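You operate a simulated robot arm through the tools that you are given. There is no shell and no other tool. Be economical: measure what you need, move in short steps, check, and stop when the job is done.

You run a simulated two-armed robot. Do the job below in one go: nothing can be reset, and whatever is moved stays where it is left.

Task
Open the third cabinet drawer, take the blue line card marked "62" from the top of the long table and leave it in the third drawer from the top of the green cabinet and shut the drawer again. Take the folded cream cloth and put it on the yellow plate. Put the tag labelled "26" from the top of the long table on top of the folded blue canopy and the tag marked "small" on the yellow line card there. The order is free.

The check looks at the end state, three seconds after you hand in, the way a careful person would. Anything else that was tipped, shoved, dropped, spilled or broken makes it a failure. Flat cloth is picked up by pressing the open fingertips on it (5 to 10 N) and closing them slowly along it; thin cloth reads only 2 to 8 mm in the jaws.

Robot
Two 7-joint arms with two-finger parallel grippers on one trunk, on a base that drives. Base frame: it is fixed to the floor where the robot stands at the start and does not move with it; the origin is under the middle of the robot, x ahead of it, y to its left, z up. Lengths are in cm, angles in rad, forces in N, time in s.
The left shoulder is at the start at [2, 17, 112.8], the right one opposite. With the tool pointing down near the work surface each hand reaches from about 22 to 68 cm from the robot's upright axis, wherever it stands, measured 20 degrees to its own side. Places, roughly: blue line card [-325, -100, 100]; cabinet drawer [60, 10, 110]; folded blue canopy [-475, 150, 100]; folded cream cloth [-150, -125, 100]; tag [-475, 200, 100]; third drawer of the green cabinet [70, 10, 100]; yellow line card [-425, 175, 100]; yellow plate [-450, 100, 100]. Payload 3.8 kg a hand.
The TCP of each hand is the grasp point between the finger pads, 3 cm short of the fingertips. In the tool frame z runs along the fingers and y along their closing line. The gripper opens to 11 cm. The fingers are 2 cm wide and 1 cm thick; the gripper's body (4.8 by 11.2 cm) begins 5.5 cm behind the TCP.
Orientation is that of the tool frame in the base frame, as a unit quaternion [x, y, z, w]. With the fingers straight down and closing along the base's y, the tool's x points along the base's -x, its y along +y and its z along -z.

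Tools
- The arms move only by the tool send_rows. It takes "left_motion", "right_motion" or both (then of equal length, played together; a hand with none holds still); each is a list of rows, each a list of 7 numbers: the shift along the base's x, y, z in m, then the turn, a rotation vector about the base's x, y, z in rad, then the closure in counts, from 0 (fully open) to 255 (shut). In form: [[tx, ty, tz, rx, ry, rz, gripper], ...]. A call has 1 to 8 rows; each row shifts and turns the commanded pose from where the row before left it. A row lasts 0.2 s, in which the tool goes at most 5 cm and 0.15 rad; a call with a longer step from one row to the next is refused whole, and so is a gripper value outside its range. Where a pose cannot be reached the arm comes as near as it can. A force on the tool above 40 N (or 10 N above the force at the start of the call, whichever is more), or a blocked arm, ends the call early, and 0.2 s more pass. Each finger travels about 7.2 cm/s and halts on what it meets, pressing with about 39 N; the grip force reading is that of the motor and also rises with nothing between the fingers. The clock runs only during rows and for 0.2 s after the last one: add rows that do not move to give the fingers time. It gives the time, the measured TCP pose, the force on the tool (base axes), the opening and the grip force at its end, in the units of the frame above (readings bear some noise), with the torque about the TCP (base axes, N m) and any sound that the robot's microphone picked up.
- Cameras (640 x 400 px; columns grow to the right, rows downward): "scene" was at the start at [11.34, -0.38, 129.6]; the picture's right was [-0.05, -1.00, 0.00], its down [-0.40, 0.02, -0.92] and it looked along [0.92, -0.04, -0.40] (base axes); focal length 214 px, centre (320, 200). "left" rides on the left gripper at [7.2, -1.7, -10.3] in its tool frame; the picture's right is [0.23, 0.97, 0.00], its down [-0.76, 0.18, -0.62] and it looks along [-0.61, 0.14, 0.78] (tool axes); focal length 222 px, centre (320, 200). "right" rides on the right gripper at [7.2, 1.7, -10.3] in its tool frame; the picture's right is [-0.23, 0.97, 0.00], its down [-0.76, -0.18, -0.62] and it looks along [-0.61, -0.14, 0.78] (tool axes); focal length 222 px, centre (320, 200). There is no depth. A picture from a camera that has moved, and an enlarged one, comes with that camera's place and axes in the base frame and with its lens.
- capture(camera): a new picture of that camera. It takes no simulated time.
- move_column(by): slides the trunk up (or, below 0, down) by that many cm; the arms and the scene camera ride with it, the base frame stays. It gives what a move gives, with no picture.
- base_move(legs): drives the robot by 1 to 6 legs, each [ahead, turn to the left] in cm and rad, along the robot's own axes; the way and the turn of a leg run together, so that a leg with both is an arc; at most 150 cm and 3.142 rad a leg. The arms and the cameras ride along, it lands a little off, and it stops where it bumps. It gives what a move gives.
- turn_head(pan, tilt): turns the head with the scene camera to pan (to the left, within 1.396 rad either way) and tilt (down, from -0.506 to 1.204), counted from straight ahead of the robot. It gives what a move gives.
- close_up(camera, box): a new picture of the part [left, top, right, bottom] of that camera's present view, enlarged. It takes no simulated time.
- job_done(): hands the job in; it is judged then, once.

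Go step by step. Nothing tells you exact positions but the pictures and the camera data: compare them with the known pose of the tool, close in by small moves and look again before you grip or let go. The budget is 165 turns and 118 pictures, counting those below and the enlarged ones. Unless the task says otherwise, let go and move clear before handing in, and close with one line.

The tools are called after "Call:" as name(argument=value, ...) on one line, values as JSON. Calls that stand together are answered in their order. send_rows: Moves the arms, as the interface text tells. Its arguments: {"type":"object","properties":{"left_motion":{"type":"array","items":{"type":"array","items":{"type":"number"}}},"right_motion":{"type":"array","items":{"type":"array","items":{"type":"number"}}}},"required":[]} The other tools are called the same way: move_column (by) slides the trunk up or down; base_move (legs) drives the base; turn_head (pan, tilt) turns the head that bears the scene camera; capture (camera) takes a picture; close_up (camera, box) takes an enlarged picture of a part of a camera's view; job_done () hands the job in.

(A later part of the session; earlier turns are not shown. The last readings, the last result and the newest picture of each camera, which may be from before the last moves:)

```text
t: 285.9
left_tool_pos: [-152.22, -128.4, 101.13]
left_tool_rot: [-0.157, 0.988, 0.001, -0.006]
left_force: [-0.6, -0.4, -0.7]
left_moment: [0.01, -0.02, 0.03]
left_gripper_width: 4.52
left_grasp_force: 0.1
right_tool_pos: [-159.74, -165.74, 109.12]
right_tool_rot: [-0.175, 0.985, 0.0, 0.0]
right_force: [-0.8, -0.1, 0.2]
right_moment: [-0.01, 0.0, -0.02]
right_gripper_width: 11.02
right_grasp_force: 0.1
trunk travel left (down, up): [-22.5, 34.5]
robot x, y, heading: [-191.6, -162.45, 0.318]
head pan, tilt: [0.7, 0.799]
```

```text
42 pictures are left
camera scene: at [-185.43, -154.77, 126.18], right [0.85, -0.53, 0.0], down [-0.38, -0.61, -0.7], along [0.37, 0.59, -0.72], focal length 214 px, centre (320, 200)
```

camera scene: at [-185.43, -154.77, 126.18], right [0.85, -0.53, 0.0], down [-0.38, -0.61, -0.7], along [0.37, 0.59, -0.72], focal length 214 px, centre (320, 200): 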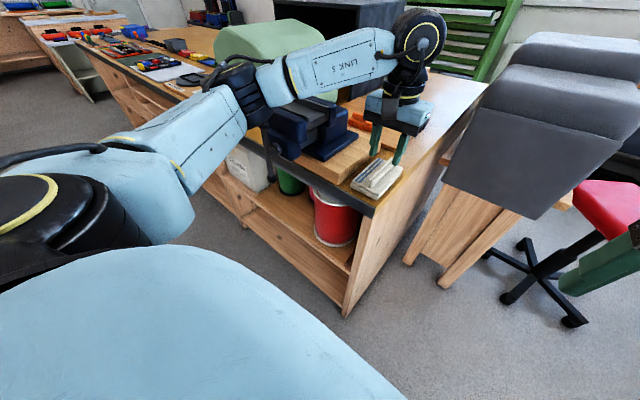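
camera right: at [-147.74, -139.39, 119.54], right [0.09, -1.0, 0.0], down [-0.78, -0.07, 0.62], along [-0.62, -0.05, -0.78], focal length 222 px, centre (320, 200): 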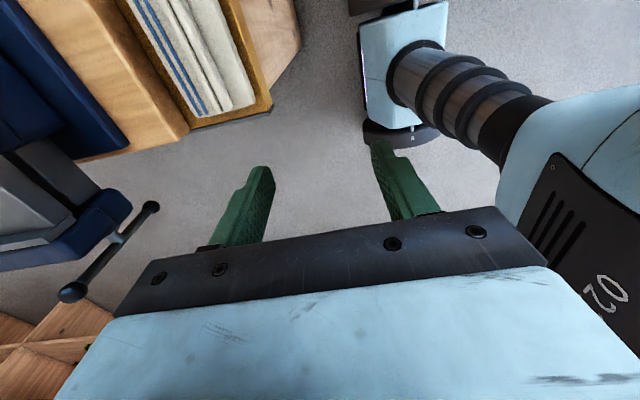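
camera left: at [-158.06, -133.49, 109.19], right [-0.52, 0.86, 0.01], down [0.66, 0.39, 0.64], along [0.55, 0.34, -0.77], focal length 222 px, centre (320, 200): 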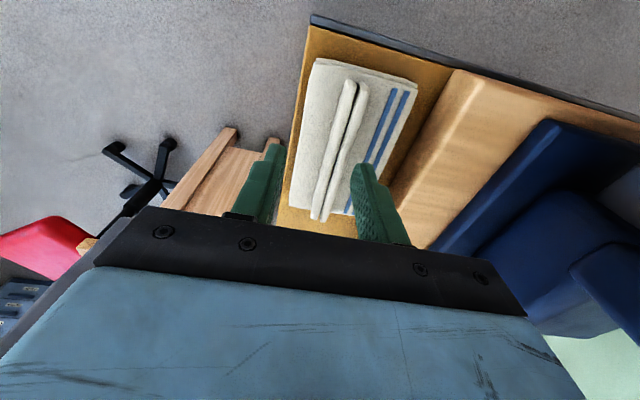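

The left forearm runs over the vise. I raise and retract the left arm and bring the right hand across to the cloth instead, since its elbow bows to the free side.

Call:
send_rows(left_motion=[[0, 0, 0.045, 0, 0, 0, 150], [0, 0, 0.045, 0, 0, 0, 150], [0, 0, 0.045, 0, 0, 0, 150], [0, 0, 0.045, 0, 0, 0, 150], [0, 0, 0.045, 0, 0, 0, 150], [0, 0, 0.045, 0, 0, 0, 150], [0, 0, 0.045, 0, 0, 0, 150], [0, 0, 0.02, 0, 0, 0, 150]])

Call:
send_rows(left_motion=[[-0.03, 0.005, 0, 0, 0, 0, 150], [-0.03, 0.005, 0, 0, 0, 0, 150], [-0.03, 0.005, 0, 0, 0, 0, 150], [-0.03, 0.005, 0, 0, 0, 0, 150], [-0.03, 0.005, 0, 0, 0, 0, 150], [-0.03, 0.005, 0, 0, 0, 0, 150], [-0.02, 0.003, 0, 0, 0, 0, 150]])

Call:
send_rows(right_motion=[[0.01, 0.046, 0, 0, 0, 0, 90], [0.01, 0.046, 0, 0, 0, 0, 90], [0.01, 0.046, 0, 0, 0, 0, 90], [0.01, 0.046, 0, 0, 0, 0, 90], [0.01, 0.046, 0, 0, 0, 0, 90], [0.01, 0.046, 0, 0, 0, 0, 90], [0.01, 0.046, 0, 0, 0, 0, 90], [0.005, 0.048, 0, 0, 0, 0, 90]])

Call:
capture(camera="right")

Call:
capture(camera="scene")

```text
t: 287.8
left_tool_pos: [-152.65, -128.29, 133.76]
left_tool_rot: [-0.156, 0.988, -0.001, -0.004]
left_force: [-0.7, 1.0, 0.1]
left_moment: [-0.05, 0.03, 0.0]
left_gripper_width: 4.53
left_grasp_force: 0.1
left hand out of reach, approached as far as the arm can: row 8
right_tool_pos: [-159.62, -165.43, 109.21]
right_tool_rot: [-0.176, 0.984, -0.001, -0.001]
right_force: [0.0, 0.1, 0.5]
right_moment: [-0.05, -0.04, -0.02]
right_gripper_width: 11.0
right_grasp_force: 0.0
trunk travel left (down, up): [-22.5, 34.5]
robot x, y, heading: [-192.06, -162.26, 0.321]
head pan, tilt: [0.7, 0.799]
```

```text
t: 289.4
left_tool_pos: [-172.16, -125.5, 133.39]
left_tool_rot: [-0.157, 0.988, 0.0, -0.006]
left_force: [-0.2, -0.3, -0.1]
left_moment: [-0.02, -0.01, -0.04]
left_gripper_width: 4.55
left_grasp_force: 0.2
left hand out of reach, approached as far as the arm can: row 7
right_tool_pos: [-159.62, -165.66, 109.2]
right_tool_rot: [-0.176, 0.984, 0.001, -0.001]
right_force: [0.2, -0.3, -0.3]
right_moment: [0.04, 0.0, -0.03]
right_gripper_width: 11.01
right_grasp_force: 0.0
trunk travel left (down, up): [-22.5, 34.5]
robot x, y, heading: [-191.59, -162.31, 0.32]
head pan, tilt: [0.7, 0.799]
```

```text
t: 291.1
left_tool_pos: [-171.78, -125.47, 133.57]
left_tool_rot: [-0.157, 0.988, 0.001, -0.006]
left_force: [0.8, -0.2, -0.3]
left_moment: [0.01, 0.04, 0.01]
left_gripper_width: 4.51
left_grasp_force: 0.0
right_tool_pos: [-152.64, -133.38, 109.49]
right_tool_rot: [-0.175, 0.985, 0.001, -0.001]
right_force: [-0.4, -0.7, -0.4]
right_moment: [0.04, -0.01, -0.01]
right_gripper_width: 7.12
right_grasp_force: 0.1
right hand out of reach, approached as far as the arm can: row 8
trunk travel left (down, up): [-22.5, 34.5]
robot x, y, heading: [-191.56, -162.43, 0.319]
head pan, tilt: [0.7, 0.799]
```

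```text
41 pictures are left
camera right: at [-160.04, -134.35, 119.89], right [-0.12, 0.99, 0.0], down [0.78, 0.09, 0.62], along [0.62, 0.08, -0.78], focal length 222 px, centre (320, 200)
```

right: 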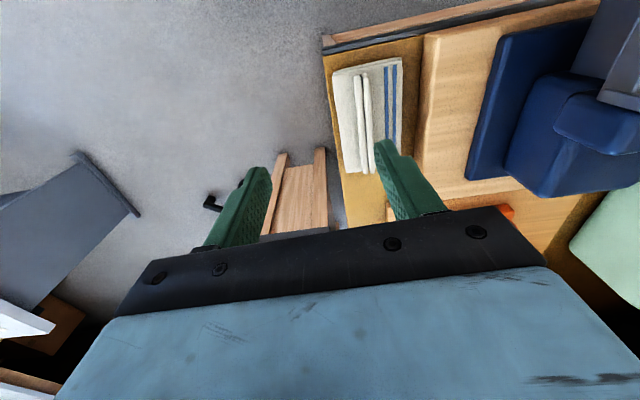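

```text
40 pictures are left
camera scene: at [-185.33, -154.87, 126.18], right [0.85, -0.53, 0.0], down [-0.38, -0.61, -0.7], along [0.37, 0.59, -0.72], focal length 214 px, centre (320, 200)
```

scene: 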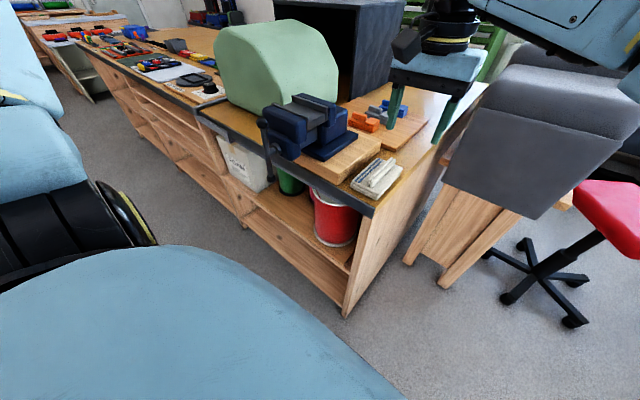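

Call:
base_move(legs=[[0, 0.14]])

Call:
send_rows(right_motion=[[0.02, -0.001, 0, 0, 0, -0.07, 90], [0.02, -0.001, -0.01, 0, 0, -0.07, 90], [0.01, 0, -0.01, 0, 0, 0, 90], [0, 0, -0.01, 0, 0, 0, 90]])

Call:
capture(camera="right")

```text
t: 292.2
left_tool_pos: [-177.41, -122.86, 133.5]
left_tool_rot: [-0.226, 0.974, 0.0, -0.004]
left_force: [0.5, 0.2, -0.8]
left_moment: [-0.04, 0.0, 0.03]
left_gripper_width: 4.54
left_grasp_force: 0.0
right_tool_pos: [-157.5, -128.13, 109.5]
right_tool_rot: [-0.245, 0.97, 0.0, 0.001]
right_force: [0.4, -1.2, -0.1]
right_moment: [0.0, -0.03, 0.02]
right_gripper_width: 7.12
right_grasp_force: 0.1
trunk travel left (down, up): [-22.5, 34.5]
robot x, y, heading: [-191.75, -162.25, 0.457]
head pan, tilt: [0.7, 0.799]
```

```text
t: 293.2
left_tool_pos: [-177.44, -122.94, 133.48]
left_tool_rot: [-0.226, 0.974, -0.001, -0.005]
left_force: [0.3, 0.5, 0.0]
left_moment: [-0.03, -0.02, 0.02]
left_gripper_width: 4.52
left_grasp_force: 0.2
right_tool_pos: [-152.09, -129.01, 106.32]
right_tool_rot: [-0.176, 0.984, 0.001, 0.0]
right_force: [0.7, 0.1, 0.2]
right_moment: [0.02, 0.0, 0.02]
right_gripper_width: 7.13
right_grasp_force: 0.0
right hand out of reach, approached as far as the arm can: row 1, 3
trunk travel left (down, up): [-22.5, 34.5]
robot x, y, heading: [-191.72, -162.28, 0.46]
head pan, tilt: [0.7, 0.799]
```

```text
39 pictures are left
camera right: at [-159.39, -129.93, 116.78], right [-0.13, 0.99, 0.0], down [0.78, 0.1, 0.62], along [0.62, 0.08, -0.78], focal length 222 px, centre (320, 200)
```

right: 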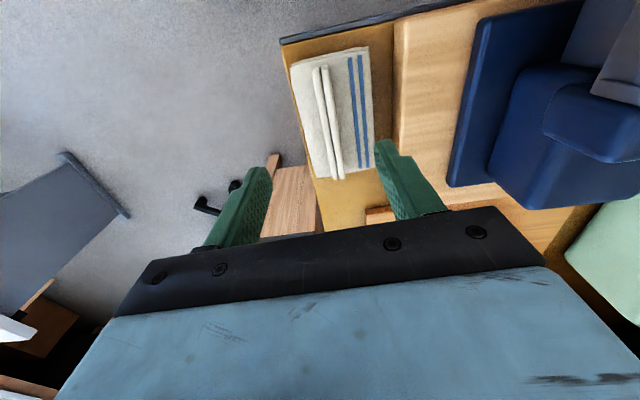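

Call:
send_rows(right_motion=[[0, 0.005, -0.02, 0, 0, 0, 120], [0, 0.004, -0.02, 0, 0, 0, 150], [0, 0, -0.02, 0, 0, 0, 150], [0, 0, -0.01, 0, 0, 0, 150], [0, 0, 0, 0, 0, 0, 150]])

Call:
capture(camera="right")

```text
t: 294.4
left_tool_pos: [-177.46, -122.97, 133.52]
left_tool_rot: [-0.226, 0.974, 0.0, -0.006]
left_force: [0.2, -0.2, -0.2]
left_moment: [-0.02, 0.02, 0.03]
left_gripper_width: 4.53
left_grasp_force: 0.2
right_tool_pos: [-152.02, -128.12, 99.41]
right_tool_rot: [-0.176, 0.984, 0.001, 0.0]
right_force: [-0.1, 1.6, -0.2]
right_moment: [-0.01, 0.0, -0.01]
right_gripper_width: 4.54
right_grasp_force: 0.0
trunk travel left (down, up): [-22.5, 34.5]
robot x, y, heading: [-191.52, -162.56, 0.463]
head pan, tilt: [0.7, 0.799]
```

```text
38 pictures are left
camera right: at [-159.3, -129.06, 109.81], right [-0.12, 0.99, 0.0], down [0.78, 0.1, 0.62], along [0.62, 0.08, -0.78], focal length 222 px, centre (320, 200)
```

right: 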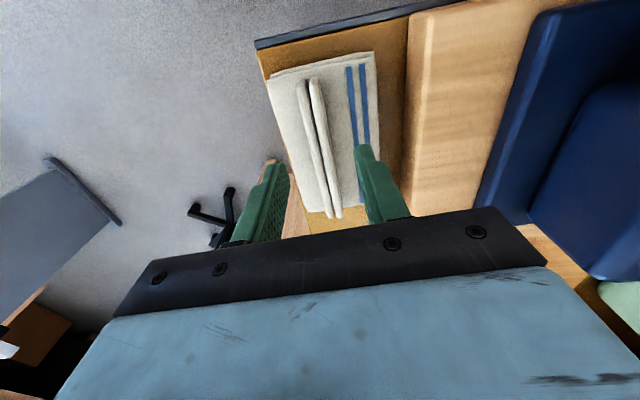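

Call:
send_rows(right_motion=[[0, 0, -0.012, 0, 0, 0, 150], [0, 0, -0.012, 0, 0, 0, 150], [0, 0, 0, 0, 0, 0, 150]])

Call:
send_rows(right_motion=[[0, 0, -0.005, 0, 0, 0, 150], [0, 0, 0, 0, 0, 0, 150]])

Call:
capture(camera="right")

```text
t: 295.2
left_tool_pos: [-177.42, -123.11, 133.49]
left_tool_rot: [-0.227, 0.974, -0.001, -0.006]
left_force: [0.6, 0.3, -0.4]
left_moment: [0.01, 0.01, 0.01]
left_gripper_width: 4.51
left_grasp_force: 0.1
right_tool_pos: [-152.08, -128.18, 96.96]
right_tool_rot: [-0.176, 0.984, 0.001, 0.0]
right_force: [1.1, 0.3, -0.1]
right_moment: [0.02, -0.01, -0.01]
right_gripper_width: 4.56
right_grasp_force: 0.1
trunk travel left (down, up): [-22.5, 34.5]
robot x, y, heading: [-191.71, -162.41, 0.461]
head pan, tilt: [0.7, 0.799]
```

```text
t: 295.8
left_tool_pos: [-177.47, -123.11, 133.5]
left_tool_rot: [-0.227, 0.974, 0.0, -0.005]
left_force: [-0.9, -0.1, -0.5]
left_moment: [-0.01, 0.0, -0.04]
left_gripper_width: 4.54
left_grasp_force: 0.2
right_tool_pos: [-152.07, -128.17, 96.57]
right_tool_rot: [-0.176, 0.984, 0.001, 0.0]
right_force: [0.7, 0.8, -0.7]
right_moment: [0.01, 0.0, 0.04]
right_gripper_width: 4.56
right_grasp_force: 0.1
trunk travel left (down, up): [-22.5, 34.5]
robot x, y, heading: [-191.54, -162.19, 0.461]
head pan, tilt: [0.7, 0.799]
```

```text
37 pictures are left
camera right: at [-159.38, -129.15, 106.94], right [-0.12, 0.99, 0.0], down [0.78, 0.1, 0.62], along [0.62, 0.08, -0.78], focal length 222 px, centre (320, 200)
```

right: 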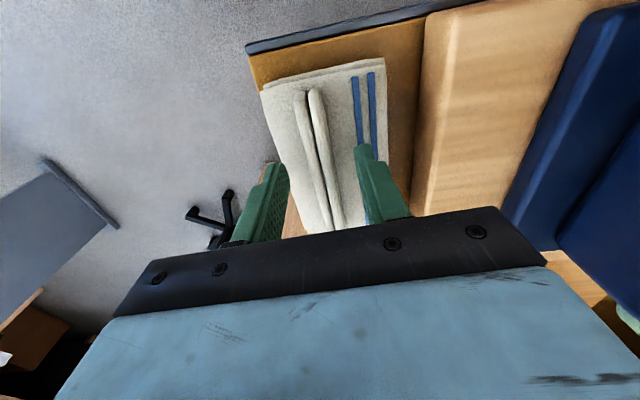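

Call:
send_rows(right_motion=[[0, 0, -0.005, 0, 0, 0, 150], [0, 0, 0, 0, 0, 0, 150]])

Call:
send_rows(right_motion=[[0, 0, -0.004, 0, 0, 0, 150], [0, 0, 0, 0, 0, 0, 150]])

Call:
send_rows(right_motion=[[0, 0, -0.003, 0, 0, 0, 150], [0, 0, 0, 0, 0, 0, 150]])

```text
t: 296.4
left_tool_pos: [-177.49, -122.89, 133.57]
left_tool_rot: [-0.227, 0.974, 0.0, -0.005]
left_force: [-0.3, -0.2, 0.3]
left_moment: [-0.01, 0.02, -0.02]
left_gripper_width: 4.53
left_grasp_force: 0.0
right_tool_pos: [-152.06, -128.34, 95.87]
right_tool_rot: [-0.177, 0.984, 0.001, 0.0]
right_force: [-0.2, 0.2, 0.2]
right_moment: [0.02, -0.02, 0.05]
right_gripper_width: 4.52
right_grasp_force: 0.1
trunk travel left (down, up): [-22.5, 34.5]
robot x, y, heading: [-191.98, -162.31, 0.457]
head pan, tilt: [0.7, 0.799]
```

```text
t: 297.0
left_tool_pos: [-177.45, -122.94, 133.5]
left_tool_rot: [-0.227, 0.974, -0.001, -0.005]
left_force: [-0.4, -1.0, 0.4]
left_moment: [0.0, 0.03, 0.0]
left_gripper_width: 4.52
left_grasp_force: 0.1
right_tool_pos: [-152.07, -128.11, 95.71]
right_tool_rot: [-0.177, 0.984, 0.001, 0.001]
right_force: [-0.7, 1.0, 0.9]
right_moment: [0.03, 0.01, 0.03]
right_gripper_width: 4.54
right_grasp_force: 0.1
trunk travel left (down, up): [-22.5, 34.5]
robot x, y, heading: [-191.6, -162.26, 0.46]
head pan, tilt: [0.7, 0.799]
```

```text
t: 297.6
left_tool_pos: [-177.54, -123.02, 133.68]
left_tool_rot: [-0.227, 0.974, 0.001, -0.004]
left_force: [0.4, 0.6, -0.1]
left_moment: [0.01, 0.02, 0.0]
left_gripper_width: 4.51
left_grasp_force: 0.0
right_tool_pos: [-152.2, -128.03, 95.54]
right_tool_rot: [-0.176, 0.984, 0.002, 0.001]
right_force: [-0.2, 2.0, 13.2]
right_moment: [-0.09, -0.02, 0.02]
right_gripper_width: 4.54
right_grasp_force: 0.2
trunk travel left (down, up): [-22.5, 34.5]
robot x, y, heading: [-191.49, -162.07, 0.459]
head pan, tilt: [0.7, 0.799]
```

Call:
send_rows(right_motion=[[0, 0, 0.001, 0, 0, 0, 155], [0, 0, 0, 0, 0, 0, 170], [0, 0, 0, 0, 0, 0, 185], [0, 0, 0, 0, 0, 0, 200], [0, 0, 0, 0, 0, 0, 215], [0, 0, 0, 0, 0, 0, 230], [0, 0, 0, 0, 0, 0, 245], [0, 0, 0, 0, 0, 0, 255]])

Call:
capture(camera="right")

```text
t: 299.4
left_tool_pos: [-177.49, -123.03, 133.52]
left_tool_rot: [-0.227, 0.974, 0.0, -0.005]
left_force: [-0.2, 0.8, 0.6]
left_moment: [-0.02, 0.02, 0.02]
left_gripper_width: 4.55
left_grasp_force: 0.0
right_tool_pos: [-152.17, -128.11, 95.65]
right_tool_rot: [-0.176, 0.984, 0.002, 0.0]
right_force: [-0.6, 0.9, 13.5]
right_moment: [-0.04, -0.03, -0.31]
right_gripper_width: 1.47
right_grasp_force: 38.6
trunk travel left (down, up): [-22.5, 34.5]
robot x, y, heading: [-191.78, -162.37, 0.461]
head pan, tilt: [0.7, 0.799]
```

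```text
36 pictures are left
camera right: at [-159.44, -129.12, 105.95], right [-0.12, 0.99, 0.0], down [0.78, 0.1, 0.62], along [0.62, 0.08, -0.78], focal length 222 px, centre (320, 200)
```

right: 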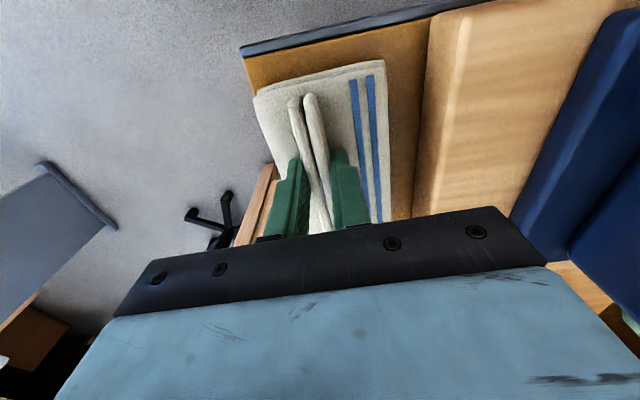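

Both lips of the ridge are gripped at 1.5 cm. I lift slowly.

Call:
send_rows(right_motion=[[0, 0, 0.005, 0, 0, 0, 255], [0, 0, 0.01, 0, 0, 0, 255], [0, 0, 0.02, 0, 0, 0, 255], [0, 0, 0.03, 0, 0, 0, 255], [0, 0, 0.03, 0, 0, 0, 255], [0, 0, 0.03, 0, 0, 0, 255], [0, 0, 0.02, 0, 0, 0, 255]])

Call:
capture(camera="right")

Call:
capture(camera="scene")

```text
t: 301.0
left_tool_pos: [-177.4, -122.97, 133.52]
left_tool_rot: [-0.227, 0.974, 0.0, -0.006]
left_force: [-0.1, 0.0, -0.3]
left_moment: [0.0, 0.01, -0.02]
left_gripper_width: 4.52
left_grasp_force: 0.0
right_tool_pos: [-151.27, -129.86, 110.02]
right_tool_rot: [-0.177, 0.984, 0.002, 0.0]
right_force: [-0.4, -0.1, -0.9]
right_moment: [-0.02, 0.01, -0.01]
right_gripper_width: 1.51
right_grasp_force: 38.9
right hand out of reach, approached as far as the arm can: row 5, 6, 7
trunk travel left (down, up): [-22.5, 34.5]
robot x, y, heading: [-191.83, -162.48, 0.462]
head pan, tilt: [0.7, 0.799]
```

```text
35 pictures are left
camera right: at [-158.53, -130.89, 120.34], right [-0.13, 0.99, 0.0], down [0.78, 0.1, 0.62], along [0.62, 0.08, -0.78], focal length 222 px, centre (320, 200)
```

right: 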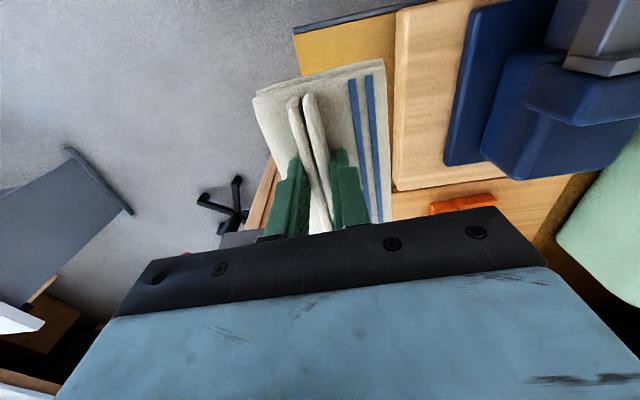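

```text
34 pictures are left
camera scene: at [-186.57, -153.97, 126.18], right [0.92, -0.4, 0.0], down [-0.29, -0.66, -0.7], along [0.28, 0.64, -0.72], focal length 214 px, centre (320, 200)
```

scene: 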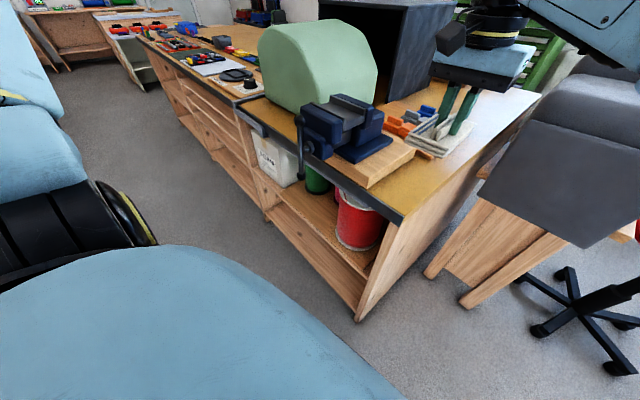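

The cloth comes up as one piece. I raise the trunk, back away from the vise and drive across the aisle to the blue line card on the long table.

Call:
move_column(by=25)

Call:
base_move(legs=[[-25, 0], [0, 1.462], [117, 0], [0, 1.512]])

Call:
turn_head(pan=0.15, tilt=0.8)

Call:
capture(camera="scene")

```text
t: 303.6
left_tool_pos: [-177.45, -123.01, 158.51]
left_tool_rot: [-0.227, 0.974, 0.0, -0.005]
left_force: [-0.2, -2.0, 0.1]
left_moment: [-0.01, -0.01, 0.02]
left_gripper_width: 4.52
left_grasp_force: 0.0
right_tool_pos: [-151.21, -129.82, 134.99]
right_tool_rot: [-0.177, 0.984, 0.002, 0.001]
right_force: [-0.5, 1.1, -0.2]
right_moment: [-0.02, 0.01, -0.01]
right_gripper_width: 1.5
right_grasp_force: 38.8
trunk travel left (down, up): [-47.5, 9.5]
robot x, y, heading: [-191.65, -162.13, 0.461]
head pan, tilt: [0.7, 0.799]
```

```text
t: 318.1
left_tool_pos: [-275.77, -100.92, 158.57]
left_tool_rot: [0.992, 0.127, 0.006, 0.0]
left_force: [-0.3, 0.1, -0.2]
left_moment: [-0.03, -0.02, 0.03]
left_gripper_width: 4.52
left_grasp_force: 0.2
right_tool_pos: [-300.1, -88.84, 134.87]
right_tool_rot: [0.997, 0.077, -0.001, 0.002]
right_force: [1.1, -0.4, -0.2]
right_moment: [-0.01, 0.0, -0.01]
right_gripper_width: 1.49
right_grasp_force: 39.5
trunk travel left (down, up): [-47.5, 9.5]
robot x, y, heading: [-254.05, -65.39, -2.891]
head pan, tilt: [0.7, 0.799]
```

```text
t: 319.0
left_tool_pos: [-275.76, -100.98, 158.64]
left_tool_rot: [0.992, 0.129, 0.005, 0.0]
left_force: [-0.4, 0.8, 0.2]
left_moment: [0.01, -0.01, 0.01]
left_gripper_width: 4.53
left_grasp_force: 0.0
right_tool_pos: [-300.02, -88.91, 134.97]
right_tool_rot: [0.997, 0.077, -0.001, 0.001]
right_force: [1.0, -0.6, -0.6]
right_moment: [0.01, -0.01, 0.01]
right_gripper_width: 1.51
right_grasp_force: 39.0
trunk travel left (down, up): [-47.5, 9.5]
robot x, y, heading: [-254.07, -65.38, -2.884]
head pan, tilt: [0.15, 0.799]
```

```text
33 pictures are left
camera scene: at [-263.4, -68.95, 151.18], right [-0.4, 0.92, 0.0], down [0.66, 0.29, -0.7], along [-0.64, -0.28, -0.72], focal length 214 px, centre (320, 200)
```

scene: 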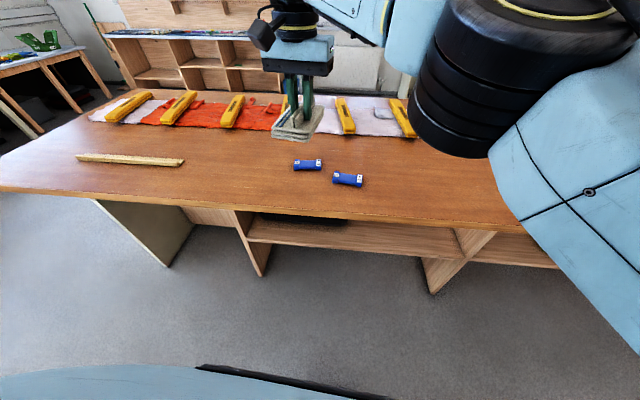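

Two blue line cards lie near the edge. I zoom to read them.

Call:
close_up(camera="scene", box=[285, 150, 375, 195])

```text
7.11 times, centred on (330, 172) of scene
camera zoom: at [-263.4, -68.95, 151.18], right [-0.4, 0.92, 0.0], down [0.66, 0.29, -0.7], along [-0.64, -0.28, -0.72], focal length 1525 px, centre (249, 396)
```

zoom: 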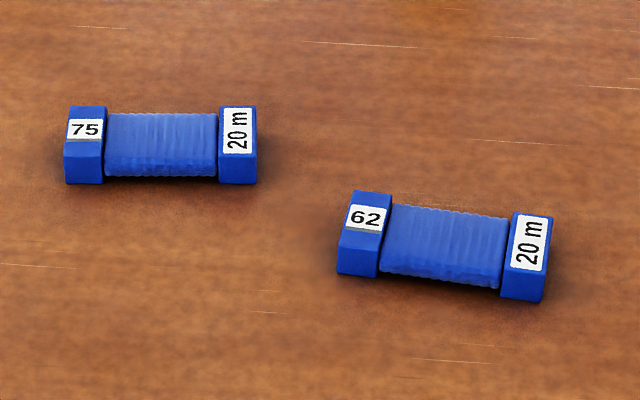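

Card "62" is the right one, at about (-330.5, -85.6), long side sideways to me. I drive up, move the cloth hand aside and turn the left jaws by 90 degrees.

Call:
base_move(legs=[[0, -0.2], [28, 0]])

Call:
send_rows(left_motion=[[0, 0, 0, 0, 0, 0.145, 0], [0, 0, 0, 0, 0, 0.145, 0], [0, 0, 0, 0, 0, 0.145, 0], [0, 0, 0, 0, 0, 0.145, 0], [0, 0, 0, 0, 0, 0.145, 0], [0, 0, 0, 0, 0, 0.145, 0], [0, 0, 0, 0, 0, 0.145, 0], [0, 0, 0, 0, 0, 0.145, 0]], right_motion=[[0, 0.04, 0, 0, 0, 0, 255], [0, 0.04, 0, 0, 0, 0, 255], [0, 0.04, 0, 0, 0, 0, 255], [0, 0.04, 0, 0, 0, 0, 255], [0, 0.04, 0, 0, 0, 0, 255], [0, 0.04, 0, 0, 0, 0, 255], [0, 0.04, 0, 0, 0, 0, 255], [0, 0, 0, 0, 0, 0, 255]])

Call:
send_rows(left_motion=[[0, 0, 0, 0, 0, 0.145, 0], [0, 0, 0, 0, 0, 0.145, 0], [0, 0, 0, 0, 0, 0.145, 0], [0, 0, 0, 0, 0, 0.145, 0]])

```text
t: 321.7
left_tool_pos: [-309.84, -97.53, 158.53]
left_tool_rot: [1.0, 0.029, 0.005, 0.0]
left_force: [-0.7, -0.8, -0.3]
left_moment: [-0.01, -0.03, 0.0]
left_gripper_width: 4.52
left_grasp_force: 0.1
right_tool_pos: [-331.22, -80.89, 134.92]
right_tool_rot: [1.0, -0.023, -0.001, 0.002]
right_force: [-0.5, -0.3, -0.6]
right_moment: [-0.01, 0.0, 0.02]
right_gripper_width: 1.5
right_grasp_force: 39.5
trunk travel left (down, up): [-47.5, 9.5]
robot x, y, heading: [-281.51, -66.53, -3.077]
head pan, tilt: [0.15, 0.799]
```

```text
t: 323.5
left_tool_pos: [-309.71, -97.74, 158.57]
left_tool_rot: [0.82, 0.573, 0.005, -0.002]
left_force: [0.2, 0.0, 0.0]
left_moment: [0.02, 0.0, 0.02]
left_gripper_width: 11.01
left_grasp_force: 0.1
right_tool_pos: [-331.17, -53.08, 134.89]
right_tool_rot: [1.0, -0.022, -0.002, 0.001]
right_force: [-0.7, -0.6, -1.3]
right_moment: [0.02, -0.02, -0.02]
right_gripper_width: 1.52
right_grasp_force: 39.3
trunk travel left (down, up): [-47.5, 9.5]
robot x, y, heading: [-281.44, -66.84, -3.081]
head pan, tilt: [0.15, 0.799]
```

```text
t: 324.5
left_tool_pos: [-309.89, -97.55, 158.6]
left_tool_rot: [0.622, 0.783, 0.003, -0.003]
left_force: [-0.5, 0.3, -0.5]
left_moment: [0.01, -0.02, -0.02]
left_gripper_width: 11.02
left_grasp_force: 0.0
right_tool_pos: [-331.0, -53.17, 135.01]
right_tool_rot: [1.0, -0.023, -0.001, 0.002]
right_force: [-0.1, -0.4, -0.6]
right_moment: [0.01, 0.0, 0.0]
right_gripper_width: 1.51
right_grasp_force: 38.8
trunk travel left (down, up): [-47.5, 9.5]
robot x, y, heading: [-281.34, -66.51, -3.078]
head pan, tilt: [0.15, 0.799]
```

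Call:
move_column(by=-25)

Call:
send_rows(left_motion=[[-0.026, 0.015, -0.03, 0, 0, 0, 60], [-0.026, 0.015, -0.03, 0, 0, 0, 60], [-0.026, 0.015, -0.03, 0, 0, 0, 60], [-0.026, 0.015, -0.03, 0, 0, 0, 60], [-0.026, 0.015, -0.03, 0, 0, 0, 60], [-0.026, 0.015, -0.03, 0, 0, 0, 60], [-0.026, 0.015, -0.03, 0, 0, 0, 60], [-0.024, 0.015, -0.03, 0, 0, 0, 60]])

Call:
capture(camera="left")

```text
t: 327.1
left_tool_pos: [-309.86, -97.7, 133.51]
left_tool_rot: [0.623, 0.783, 0.004, -0.003]
left_force: [0.0, -0.1, 0.3]
left_moment: [-0.04, 0.0, -0.04]
left_gripper_width: 10.99
left_grasp_force: 0.1
right_tool_pos: [-331.15, -53.05, 110.01]
right_tool_rot: [1.0, -0.023, -0.002, 0.001]
right_force: [0.3, -0.7, -1.4]
right_moment: [-0.02, 0.0, -0.01]
right_gripper_width: 1.51
right_grasp_force: 39.2
trunk travel left (down, up): [-22.5, 34.5]
robot x, y, heading: [-281.49, -66.88, -3.079]
head pan, tilt: [0.15, 0.799]
```

```text
t: 328.9
left_tool_pos: [-330.53, -85.53, 109.36]
left_tool_rot: [0.623, 0.783, 0.004, -0.004]
left_force: [0.2, -0.4, 0.6]
left_moment: [-0.02, -0.03, -0.01]
left_gripper_width: 8.43
left_grasp_force: 0.2
right_tool_pos: [-331.07, -53.0, 109.87]
right_tool_rot: [1.0, -0.023, -0.001, 0.002]
right_force: [-0.8, 1.3, -0.5]
right_moment: [-0.03, -0.02, 0.01]
right_gripper_width: 1.5
right_grasp_force: 39.1
trunk travel left (down, up): [-22.5, 34.5]
robot x, y, heading: [-281.53, -67.38, -3.078]
head pan, tilt: [0.15, 0.799]
```

```text
31 pictures are left
camera left: at [-333.98, -79.02, 119.84], right [0.9, 0.44, 0.0], down [0.34, -0.71, 0.62], along [0.27, -0.55, -0.79], focal length 222 px, centre (320, 200)
```

left: 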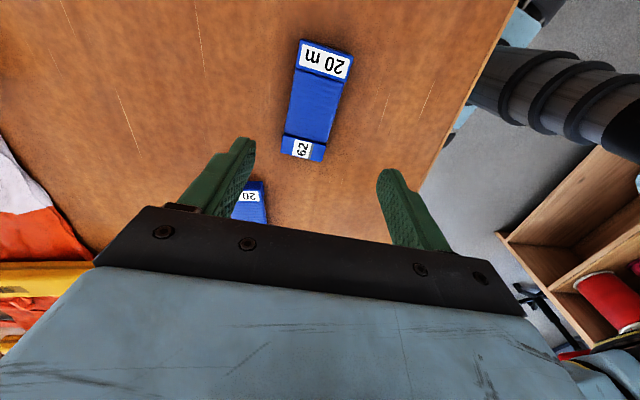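

Call:
send_rows(left_motion=[[-0.005, 0, -0.02, 0, 0, 0, 80], [-0.005, 0, -0.03, 0, 0, 0, 80], [0, 0, -0.03, 0, 0, 0, 80], [0, 0, -0.03, 0, 0, 0, 80], [0, 0, -0.015, 0, 0, 0, 80], [0, 0, 0, 0, 0, 0, 80]])

Call:
capture(camera="left")

```text
t: 330.3
left_tool_pos: [-331.46, -85.47, 96.98]
left_tool_rot: [0.622, 0.783, 0.004, -0.003]
left_force: [-0.1, -0.4, 0.9]
left_moment: [0.0, 0.0, -0.03]
left_gripper_width: 7.53
left_grasp_force: 0.0
right_tool_pos: [-331.01, -53.06, 109.9]
right_tool_rot: [1.0, -0.023, -0.001, 0.002]
right_force: [-0.6, 0.2, -0.9]
right_moment: [0.0, -0.04, 0.01]
right_gripper_width: 1.49
right_grasp_force: 38.8
trunk travel left (down, up): [-22.5, 34.5]
robot x, y, heading: [-281.54, -66.64, -3.079]
head pan, tilt: [0.15, 0.799]
```

```text
30 pictures are left
camera left: at [-334.76, -79.05, 107.46], right [0.9, 0.44, 0.0], down [0.35, -0.71, 0.62], along [0.27, -0.55, -0.79], focal length 222 px, centre (320, 200)
```

left: 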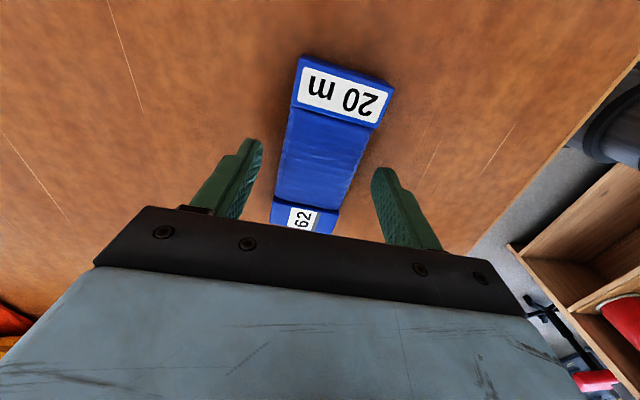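

Call:
send_rows(left_motion=[[0, 0, -0.01, 0, 0, 0, 80], [0, 0, -0.008, 0, 0, 0, 80], [0, 0, 0, 0, 0, 0, 120], [0, 0, 0, 0, 0, 0, 160], [0, 0, 0, 0, 0, 0, 200], [0, 0, 0, 0, 0, 0, 240], [0, 0, 0, 0, 0, 0, 240]])

Call:
send_rows(left_motion=[[0, 0, 0.01, 0, 0, 0, 240], [0, 0, 0.03, 0, 0, 0, 240], [0, 0, 0.04, 0, 0, 0, 240], [0, 0, 0.04, 0, 0, 0, 240], [0, 0, 0.04, 0, 0, 0, 240], [0, 0, 0.04, 0, 0, 0, 240]])

Call:
capture(camera="left")

```text
t: 331.9
left_tool_pos: [-331.42, -85.56, 95.29]
left_tool_rot: [0.623, 0.782, 0.004, -0.003]
left_force: [0.5, 0.8, -0.5]
left_moment: [-0.02, -0.02, 0.01]
left_gripper_width: 5.35
left_grasp_force: 38.7
right_tool_pos: [-330.97, -53.08, 109.87]
right_tool_rot: [1.0, -0.023, -0.001, 0.002]
right_force: [-0.1, -0.3, 0.0]
right_moment: [0.03, -0.04, 0.0]
right_gripper_width: 1.49
right_grasp_force: 39.1
trunk travel left (down, up): [-22.5, 34.5]
robot x, y, heading: [-281.36, -67.05, -3.081]
head pan, tilt: [0.15, 0.799]
```

```text
t: 333.3
left_tool_pos: [-331.5, -85.28, 115.15]
left_tool_rot: [0.623, 0.782, 0.003, -0.003]
left_force: [1.3, -0.8, -0.5]
left_moment: [0.02, -0.01, 0.05]
left_gripper_width: 5.32
left_grasp_force: 39.1
right_tool_pos: [-331.02, -53.01, 109.9]
right_tool_rot: [1.0, -0.022, -0.001, 0.002]
right_force: [-0.5, 0.5, -1.1]
right_moment: [0.0, -0.01, 0.01]
right_gripper_width: 1.52
right_grasp_force: 39.4
trunk travel left (down, up): [-22.5, 34.5]
robot x, y, heading: [-281.68, -66.35, -3.079]
head pan, tilt: [0.15, 0.799]
```

```text
29 pictures are left
camera left: at [-334.77, -78.83, 125.72], right [0.9, 0.44, 0.0], down [0.34, -0.71, 0.62], along [0.27, -0.55, -0.79], focal length 222 px, centre (320, 200)
```

left: 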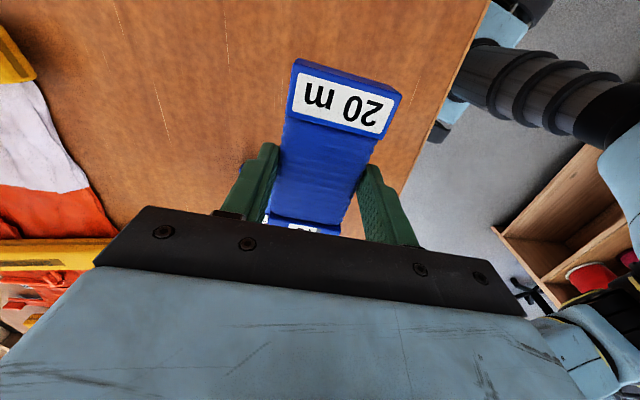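

Card 62 is held too. Now I drive back up the aisle and round to the back of the table with both items.

Call:
move_column(by=25)

Call:
base_move(legs=[[-22, 0], [0, -1.304], [130, 0], [130, 0], [126, 0]])

```text
t: 335.9
left_tool_pos: [-331.55, -85.37, 140.13]
left_tool_rot: [0.622, 0.783, 0.004, -0.003]
left_force: [0.9, -0.6, -0.6]
left_moment: [0.01, -0.03, 0.01]
left_gripper_width: 5.3
left_grasp_force: 38.6
right_tool_pos: [-331.14, -53.18, 134.9]
right_tool_rot: [1.0, -0.023, -0.001, 0.002]
right_force: [0.0, -0.3, -1.2]
right_moment: [0.0, -0.03, 0.01]
right_gripper_width: 1.52
right_grasp_force: 39.0
trunk travel left (down, up): [-47.5, 9.5]
robot x, y, heading: [-281.22, -66.76, -3.078]
head pan, tilt: [0.15, 0.799]
```

```text
t: 358.9
left_tool_pos: [-409.89, 342.65, 140.19]
left_tool_rot: [0.972, 0.236, 0.004, -0.001]
left_force: [1.0, 0.2, -1.6]
left_moment: [0.03, -0.01, 0.06]
left_gripper_width: 5.31
left_grasp_force: 38.8
right_tool_pos: [-378.57, 350.34, 135.03]
right_tool_rot: [0.775, -0.631, -0.003, 0.001]
right_force: [0.0, -0.6, -1.1]
right_moment: [-0.05, 0.02, 0.04]
right_gripper_width: 1.5
right_grasp_force: 39.1
trunk travel left (down, up): [-47.5, 9.5]
robot x, y, heading: [-379.35, 298.43, 1.881]
head pan, tilt: [0.15, 0.799]
```

Call:
base_move(legs=[[0, 1.374], [109, 0], [0, 0.588], [99, 0], [0, 1.163], [135, 0]])

Call:
base_move(legs=[[0, 1.571]])

Call:
turn_head(pan=0, tilt=0.8)

Call:
capture(camera="scene")

```text
t: 383.3
left_tool_pos: [-494.12, 50.59, 140.17]
left_tool_rot: [-0.229, 0.973, 0.0, -0.005]
left_force: [0.8, -0.1, -0.5]
left_moment: [0.0, -0.03, -0.05]
left_gripper_width: 5.3
left_grasp_force: 39.0
right_tool_pos: [-525.62, 43.44, 134.94]
right_tool_rot: [0.637, 0.771, 0.0, 0.002]
right_force: [-1.1, 0.8, -0.3]
right_moment: [0.0, -0.03, 0.02]
right_gripper_width: 1.51
right_grasp_force: 39.0
trunk travel left (down, up): [-47.5, 9.5]
robot x, y, heading: [-523.85, 95.15, -1.268]
head pan, tilt: [0.15, 0.799]
```

```text
t: 387.5
left_tool_pos: [-479.46, 124.68, 140.29]
left_tool_rot: [0.85, -0.527, 0.004, 0.003]
left_force: [-1.1, -0.7, 0.2]
left_moment: [-0.06, 0.0, 0.02]
left_gripper_width: 5.29
left_grasp_force: 39.2
right_tool_pos: [-472.32, 93.29, 135.02]
right_tool_rot: [-0.095, 0.995, 0.002, 0.001]
right_force: [0.6, -0.1, -0.1]
right_moment: [-0.01, 0.01, -0.03]
right_gripper_width: 1.49
right_grasp_force: 39.4
trunk travel left (down, up): [-47.5, 9.5]
robot x, y, heading: [-523.42, 94.9, 0.294]
head pan, tilt: [0.15, 0.799]
```

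```text
t: 388.2
left_tool_pos: [-479.43, 124.73, 140.21]
left_tool_rot: [0.85, -0.526, 0.004, 0.004]
left_force: [-0.2, 0.1, -0.7]
left_moment: [0.01, 0.02, -0.03]
left_gripper_width: 5.29
left_grasp_force: 38.4
right_tool_pos: [-472.24, 93.13, 134.94]
right_tool_rot: [-0.095, 0.995, 0.002, 0.0]
right_force: [0.2, 0.1, -0.8]
right_moment: [0.03, 0.0, 0.01]
right_gripper_width: 1.49
right_grasp_force: 39.1
trunk travel left (down, up): [-47.5, 9.5]
robot x, y, heading: [-523.94, 94.88, 0.296]
head pan, tilt: [0.0, 0.799]
```

```text
28 pictures are left
camera scene: at [-514.12, 98.03, 151.18], right [0.29, -0.96, 0.0], down [-0.69, -0.21, -0.7], along [0.67, 0.2, -0.72], focal length 214 px, centre (320, 200)
```

scene: 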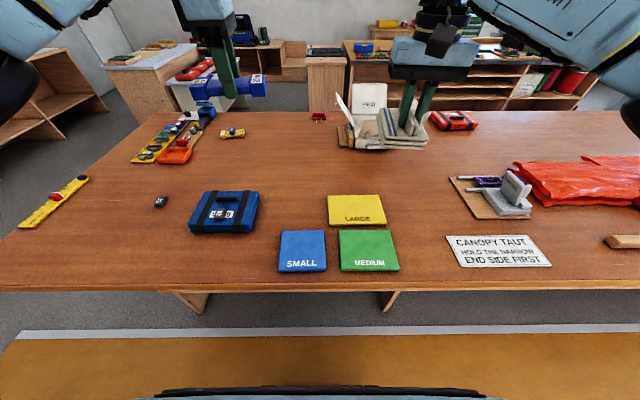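

Plate centre is at (-460.5, 100.4). I move up, lower the trunk and bring the cloth over the plate.

Call:
base_move(legs=[[4, 0]])

Call:
move_column(by=-25)

Call:
send_rows(right_motion=[[0.02, 0.012, 0, 0, 0, 0.05, 255], [0.02, 0.012, 0, 0, 0, 0.05, 255], [0.02, 0.012, -0.01, 0, 0, 0, 255], [0.02, 0.012, -0.01, 0, 0, 0, 255], [0, 0, -0.01, 0, 0, 0, 255]])

Call:
capture(camera="right")

Call:
capture(camera="scene")

```text
t: 389.1
left_tool_pos: [-475.65, 125.73, 140.26]
left_tool_rot: [0.85, -0.527, 0.004, 0.003]
left_force: [-0.9, -0.3, 0.0]
left_moment: [0.0, 0.03, -0.01]
left_gripper_width: 5.28
left_grasp_force: 39.2
right_tool_pos: [-468.67, 94.31, 134.93]
right_tool_rot: [-0.094, 0.996, 0.002, 0.001]
right_force: [-0.8, 0.4, -0.6]
right_moment: [0.0, 0.05, 0.05]
right_gripper_width: 1.51
right_grasp_force: 38.8
trunk travel left (down, up): [-47.5, 9.5]
robot x, y, heading: [-519.96, 96.45, 0.297]
head pan, tilt: [0.0, 0.799]
```

```text
t: 391.7
left_tool_pos: [-475.7, 125.87, 115.16]
left_tool_rot: [0.85, -0.527, 0.003, 0.003]
left_force: [-0.2, -0.3, -0.6]
left_moment: [-0.01, 0.0, 0.0]
left_gripper_width: 5.3
left_grasp_force: 39.1
right_tool_pos: [-468.57, 94.35, 110.01]
right_tool_rot: [-0.094, 0.996, 0.001, 0.001]
right_force: [0.0, 0.0, -1.2]
right_moment: [-0.02, -0.01, 0.01]
right_gripper_width: 1.5
right_grasp_force: 39.1
trunk travel left (down, up): [-22.5, 34.5]
robot x, y, heading: [-519.94, 96.34, 0.296]
head pan, tilt: [0.0, 0.799]
```

```text
t: 392.9
left_tool_pos: [-475.72, 125.85, 115.09]
left_tool_rot: [0.85, -0.527, 0.003, 0.003]
left_force: [0.3, -0.1, -0.3]
left_moment: [-0.02, -0.01, 0.02]
left_gripper_width: 5.29
left_grasp_force: 39.0
right_tool_pos: [-460.45, 98.88, 106.84]
right_tool_rot: [-0.145, 0.989, 0.003, 0.001]
right_force: [-0.3, 0.4, -1.1]
right_moment: [-0.01, -0.01, 0.02]
right_gripper_width: 1.52
right_grasp_force: 39.0
trunk travel left (down, up): [-22.5, 34.5]
robot x, y, heading: [-519.81, 96.3, 0.293]
head pan, tilt: [0.0, 0.799]
```

```text
27 pictures are left
camera right: at [-467.86, 98.52, 117.26], right [-0.06, 1.0, 0.0], down [0.78, 0.04, 0.62], along [0.62, 0.04, -0.78], focal length 222 px, centre (320, 200)
```

right: 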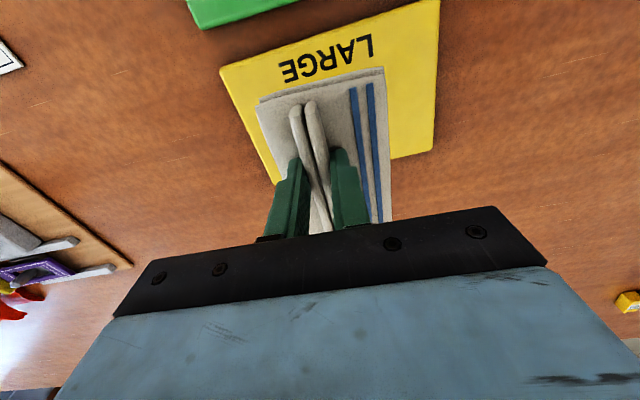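

```text
26 pictures are left
camera scene: at [-510.36, 99.12, 126.18], right [0.29, -0.96, 0.0], down [-0.69, -0.21, -0.7], along [0.67, 0.2, -0.72], focal length 214 px, centre (320, 200)
```

scene: 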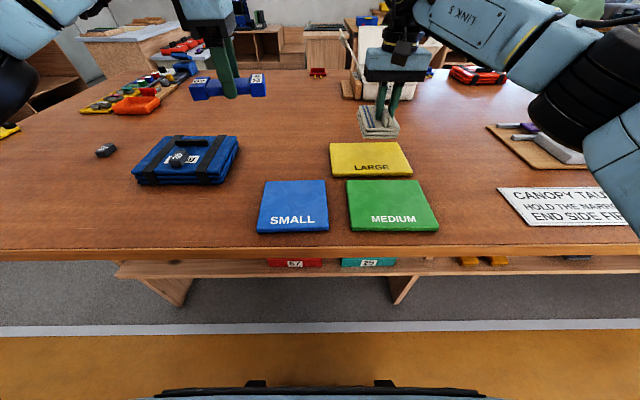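

Call:
send_rows(right_motion=[[0, 0.004, -0.02, 0, 0, 0, 255], [0, 0, -0.02, 0, 0, 0, 255], [0, 0, -0.02, 0, 0, 0, 255], [0, 0, -0.01, 0, 0, 0, 255], [0, 0, 0, 0, 0, 0, 255]])

Call:
send_rows(right_motion=[[0, 0, -0.005, 0, 0, 0, 255], [0, 0, -0.005, 0, 0, 0, 255], [0, 0, 0, 0, 0, 0, 255]])

Call:
send_rows(right_motion=[[0, 0, -0.004, 0, 0, 0, 255], [0, 0, 0, 0, 0, 0, 255]])

```text
t: 394.1
left_tool_pos: [-475.67, 125.78, 115.26]
left_tool_rot: [0.849, -0.528, 0.004, 0.003]
left_force: [0.4, -0.8, 0.2]
left_moment: [-0.01, 0.0, -0.02]
left_gripper_width: 5.3
left_grasp_force: 38.9
right_tool_pos: [-460.58, 99.47, 99.91]
right_tool_rot: [-0.145, 0.989, 0.002, 0.001]
right_force: [0.7, -0.5, -0.7]
right_moment: [0.01, 0.02, 0.02]
right_gripper_width: 1.49
right_grasp_force: 39.5
trunk travel left (down, up): [-22.5, 34.5]
robot x, y, heading: [-520.1, 95.97, 0.297]
head pan, tilt: [0.0, 0.799]
```

```text
t: 394.9
left_tool_pos: [-475.77, 125.67, 115.33]
left_tool_rot: [0.85, -0.527, 0.005, 0.003]
left_force: [0.6, 0.0, -0.5]
left_moment: [0.03, 0.0, 0.03]
left_gripper_width: 5.28
left_grasp_force: 39.3
right_tool_pos: [-460.67, 99.61, 99.23]
right_tool_rot: [-0.144, 0.99, 0.003, 0.003]
right_force: [0.3, -0.7, 16.9]
right_moment: [-0.06, -0.44, 0.03]
right_gripper_width: 1.52
right_grasp_force: 38.6
trunk travel left (down, up): [-22.5, 34.5]
robot x, y, heading: [-520.14, 96.09, 0.292]
head pan, tilt: [0.0, 0.799]
```

```text
t: 395.4
left_tool_pos: [-475.71, 125.95, 115.2]
left_tool_rot: [0.85, -0.527, 0.005, 0.002]
left_force: [-0.1, 0.1, -0.5]
left_moment: [-0.03, 0.01, 0.02]
left_gripper_width: 5.31
left_grasp_force: 38.9
right_tool_pos: [-460.46, 99.6, 99.14]
right_tool_rot: [-0.143, 0.99, 0.004, 0.004]
right_force: [-3.1, -1.0, 11.5]
right_moment: [-0.42, 0.45, 0.0]
right_gripper_width: 1.5
right_grasp_force: 38.9
trunk travel left (down, up): [-22.5, 34.5]
robot x, y, heading: [-519.8, 96.27, 0.293]
head pan, tilt: [0.0, 0.799]
stopped in row 2 (right hand): the force on the tool passed its limit at 41 N (the readings are from after the stop); the commanded pose is now the measured one
```

Call:
capture(camera="right")

Call:
close_up(camera="scene", box=[310, 60, 460, 190])

```text
25 pictures are left
camera right: at [-467.91, 99.02, 109.49], right [-0.06, 1.0, 0.01], down [0.78, 0.04, 0.63], along [0.63, 0.04, -0.78], focal length 222 px, centre (320, 200)
```

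right: 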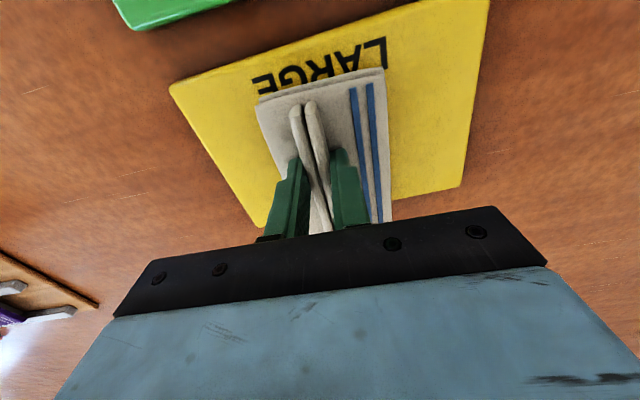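

```text
3.08 times, centred on (385, 125) of scene
camera zoom: at [-510.45, 99.15, 126.17], right [0.29, -0.96, 0.0], down [-0.69, -0.21, -0.7], along [0.67, 0.2, -0.72], focal length 660 px, centre (120, 431)
```

zoom: 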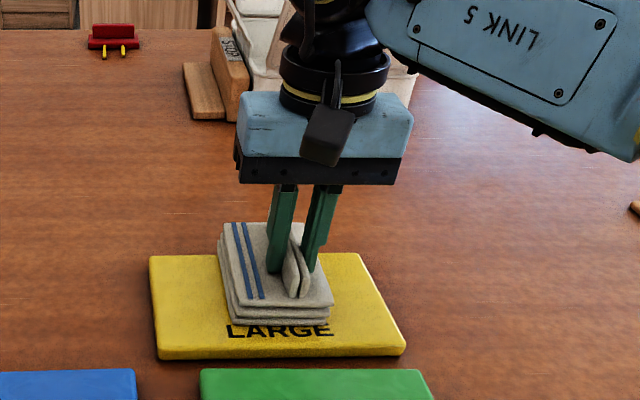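

On the plate and well inside it. I release and rise.

Call:
send_rows(right_motion=[[0, 0, 0.001, 0, 0, 0, 255], [0, 0, 0, 0, 0, 0, 220], [0, 0, 0, 0, 0, 0, 180], [0, 0, 0.003, 0, 0, 0, 170], [0, 0, 0.01, 0, 0, 0, 170], [0, 0, 0.03, 0, 0, 0, 170], [-0.01, 0, 0.03, 0, 0, 0, 170], [-0.02, 0, 0.02, 0, 0, 0, 170]])

Call:
capture(camera="right")

```text
t: 397.2
left_tool_pos: [-475.64, 125.78, 115.22]
left_tool_rot: [0.85, -0.527, 0.004, 0.003]
left_force: [0.7, -0.4, -0.7]
left_moment: [0.02, 0.01, -0.02]
left_gripper_width: 5.33
left_grasp_force: 38.8
right_tool_pos: [-463.25, 99.61, 108.39]
right_tool_rot: [-0.143, 0.99, 0.004, 0.005]
right_force: [0.3, 0.4, -0.1]
right_moment: [0.0, -0.01, -0.02]
right_gripper_width: 3.65
right_grasp_force: 0.0
trunk travel left (down, up): [-22.5, 34.5]
robot x, y, heading: [-520.21, 96.15, 0.297]
head pan, tilt: [0.0, 0.799]
```

```text
23 pictures are left
camera right: at [-470.63, 99.07, 118.61], right [-0.06, 1.0, 0.01], down [0.78, 0.04, 0.63], along [0.63, 0.04, -0.78], focal length 222 px, centre (320, 200)
```

right: 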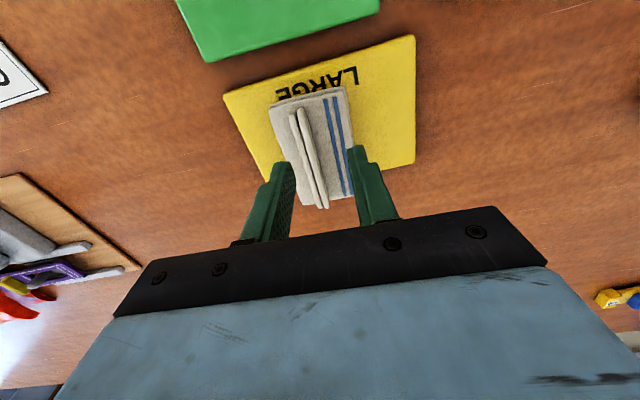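

The cloth is on the plate. Now I carry card 62 back to the cabinet along the known route.

Call:
move_column(by=25)

Call:
base_move(legs=[[-8, 0], [0, 1.568], [135, 0], [0, -1.165], [99, 0]])

```text
t: 399.8
left_tool_pos: [-475.66, 125.78, 140.28]
left_tool_rot: [0.85, -0.527, 0.004, 0.003]
left_force: [0.0, 0.5, -0.6]
left_moment: [-0.02, 0.03, 0.01]
left_gripper_width: 5.29
left_grasp_force: 39.4
right_tool_pos: [-463.13, 99.62, 133.25]
right_tool_rot: [-0.143, 0.99, 0.004, 0.004]
right_force: [0.1, -1.0, -0.4]
right_moment: [0.03, 0.0, -0.04]
right_gripper_width: 3.64
right_grasp_force: 0.0
trunk travel left (down, up): [-47.5, 9.5]
robot x, y, heading: [-519.96, 96.32, 0.299]
head pan, tilt: [0.0, 0.799]
```

```text
t: 418.7
left_tool_pos: [-455.37, 327.7, 140.25]
left_tool_rot: [0.933, -0.361, 0.005, 0.002]
left_force: [0.4, -0.8, -0.6]
left_moment: [0.01, 0.0, 0.0]
left_gripper_width: 5.3
left_grasp_force: 39.0
right_tool_pos: [-434.24, 307.78, 133.24]
right_tool_rot: [-0.323, 0.946, 0.005, 0.003]
right_force: [-0.7, 0.1, -0.3]
right_moment: [0.01, -0.01, 0.0]
right_gripper_width: 3.69
right_grasp_force: 0.1
trunk travel left (down, up): [-47.5, 9.5]
robot x, y, heading: [-486.51, 284.01, 0.661]
head pan, tilt: [0.0, 0.799]
```

Call:
base_move(legs=[[0, -0.393], [79, 0], [0, -0.83], [146, 0]])

```text
t: 433.1
left_tool_pos: [-233.63, 215.84, 140.2]
left_tool_rot: [-0.559, 0.829, -0.002, -0.005]
left_force: [-0.4, 0.7, -0.3]
left_moment: [0.0, -0.01, -0.01]
left_gripper_width: 5.26
left_grasp_force: 39.2
right_tool_pos: [-245.01, 189.29, 133.23]
right_tool_rot: [0.276, 0.961, 0.002, 0.005]
right_force: [0.4, 0.3, -0.1]
right_moment: [-0.02, 0.03, 0.0]
right_gripper_width: 3.68
right_grasp_force: 0.1
trunk travel left (down, up): [-47.5, 9.5]
robot x, y, heading: [-285.4, 229.72, -0.553]
head pan, tilt: [0.0, 0.799]
```

Call:
base_move(legs=[[0, 0.715], [100, 0], [73, 0], [0, -1.462]])

```text
t: 447.4
left_tool_pos: [-86.11, 211.4, 140.27]
left_tool_rot: [-0.21, 0.978, -0.001, -0.005]
left_force: [0.3, 0.1, -0.3]
left_moment: [-0.01, 0.01, -0.01]
left_gripper_width: 5.29
left_grasp_force: 38.7
right_tool_pos: [-112.71, 199.94, 133.23]
right_tool_rot: [0.613, 0.79, 0.0, 0.006]
right_force: [-0.6, 0.1, -0.5]
right_moment: [-0.01, 0.0, 0.0]
right_gripper_width: 3.66
right_grasp_force: 0.0
trunk travel left (down, up): [-47.5, 9.5]
robot x, y, heading: [-114.19, 256.81, -1.315]
head pan, tilt: [0.0, 0.799]
```

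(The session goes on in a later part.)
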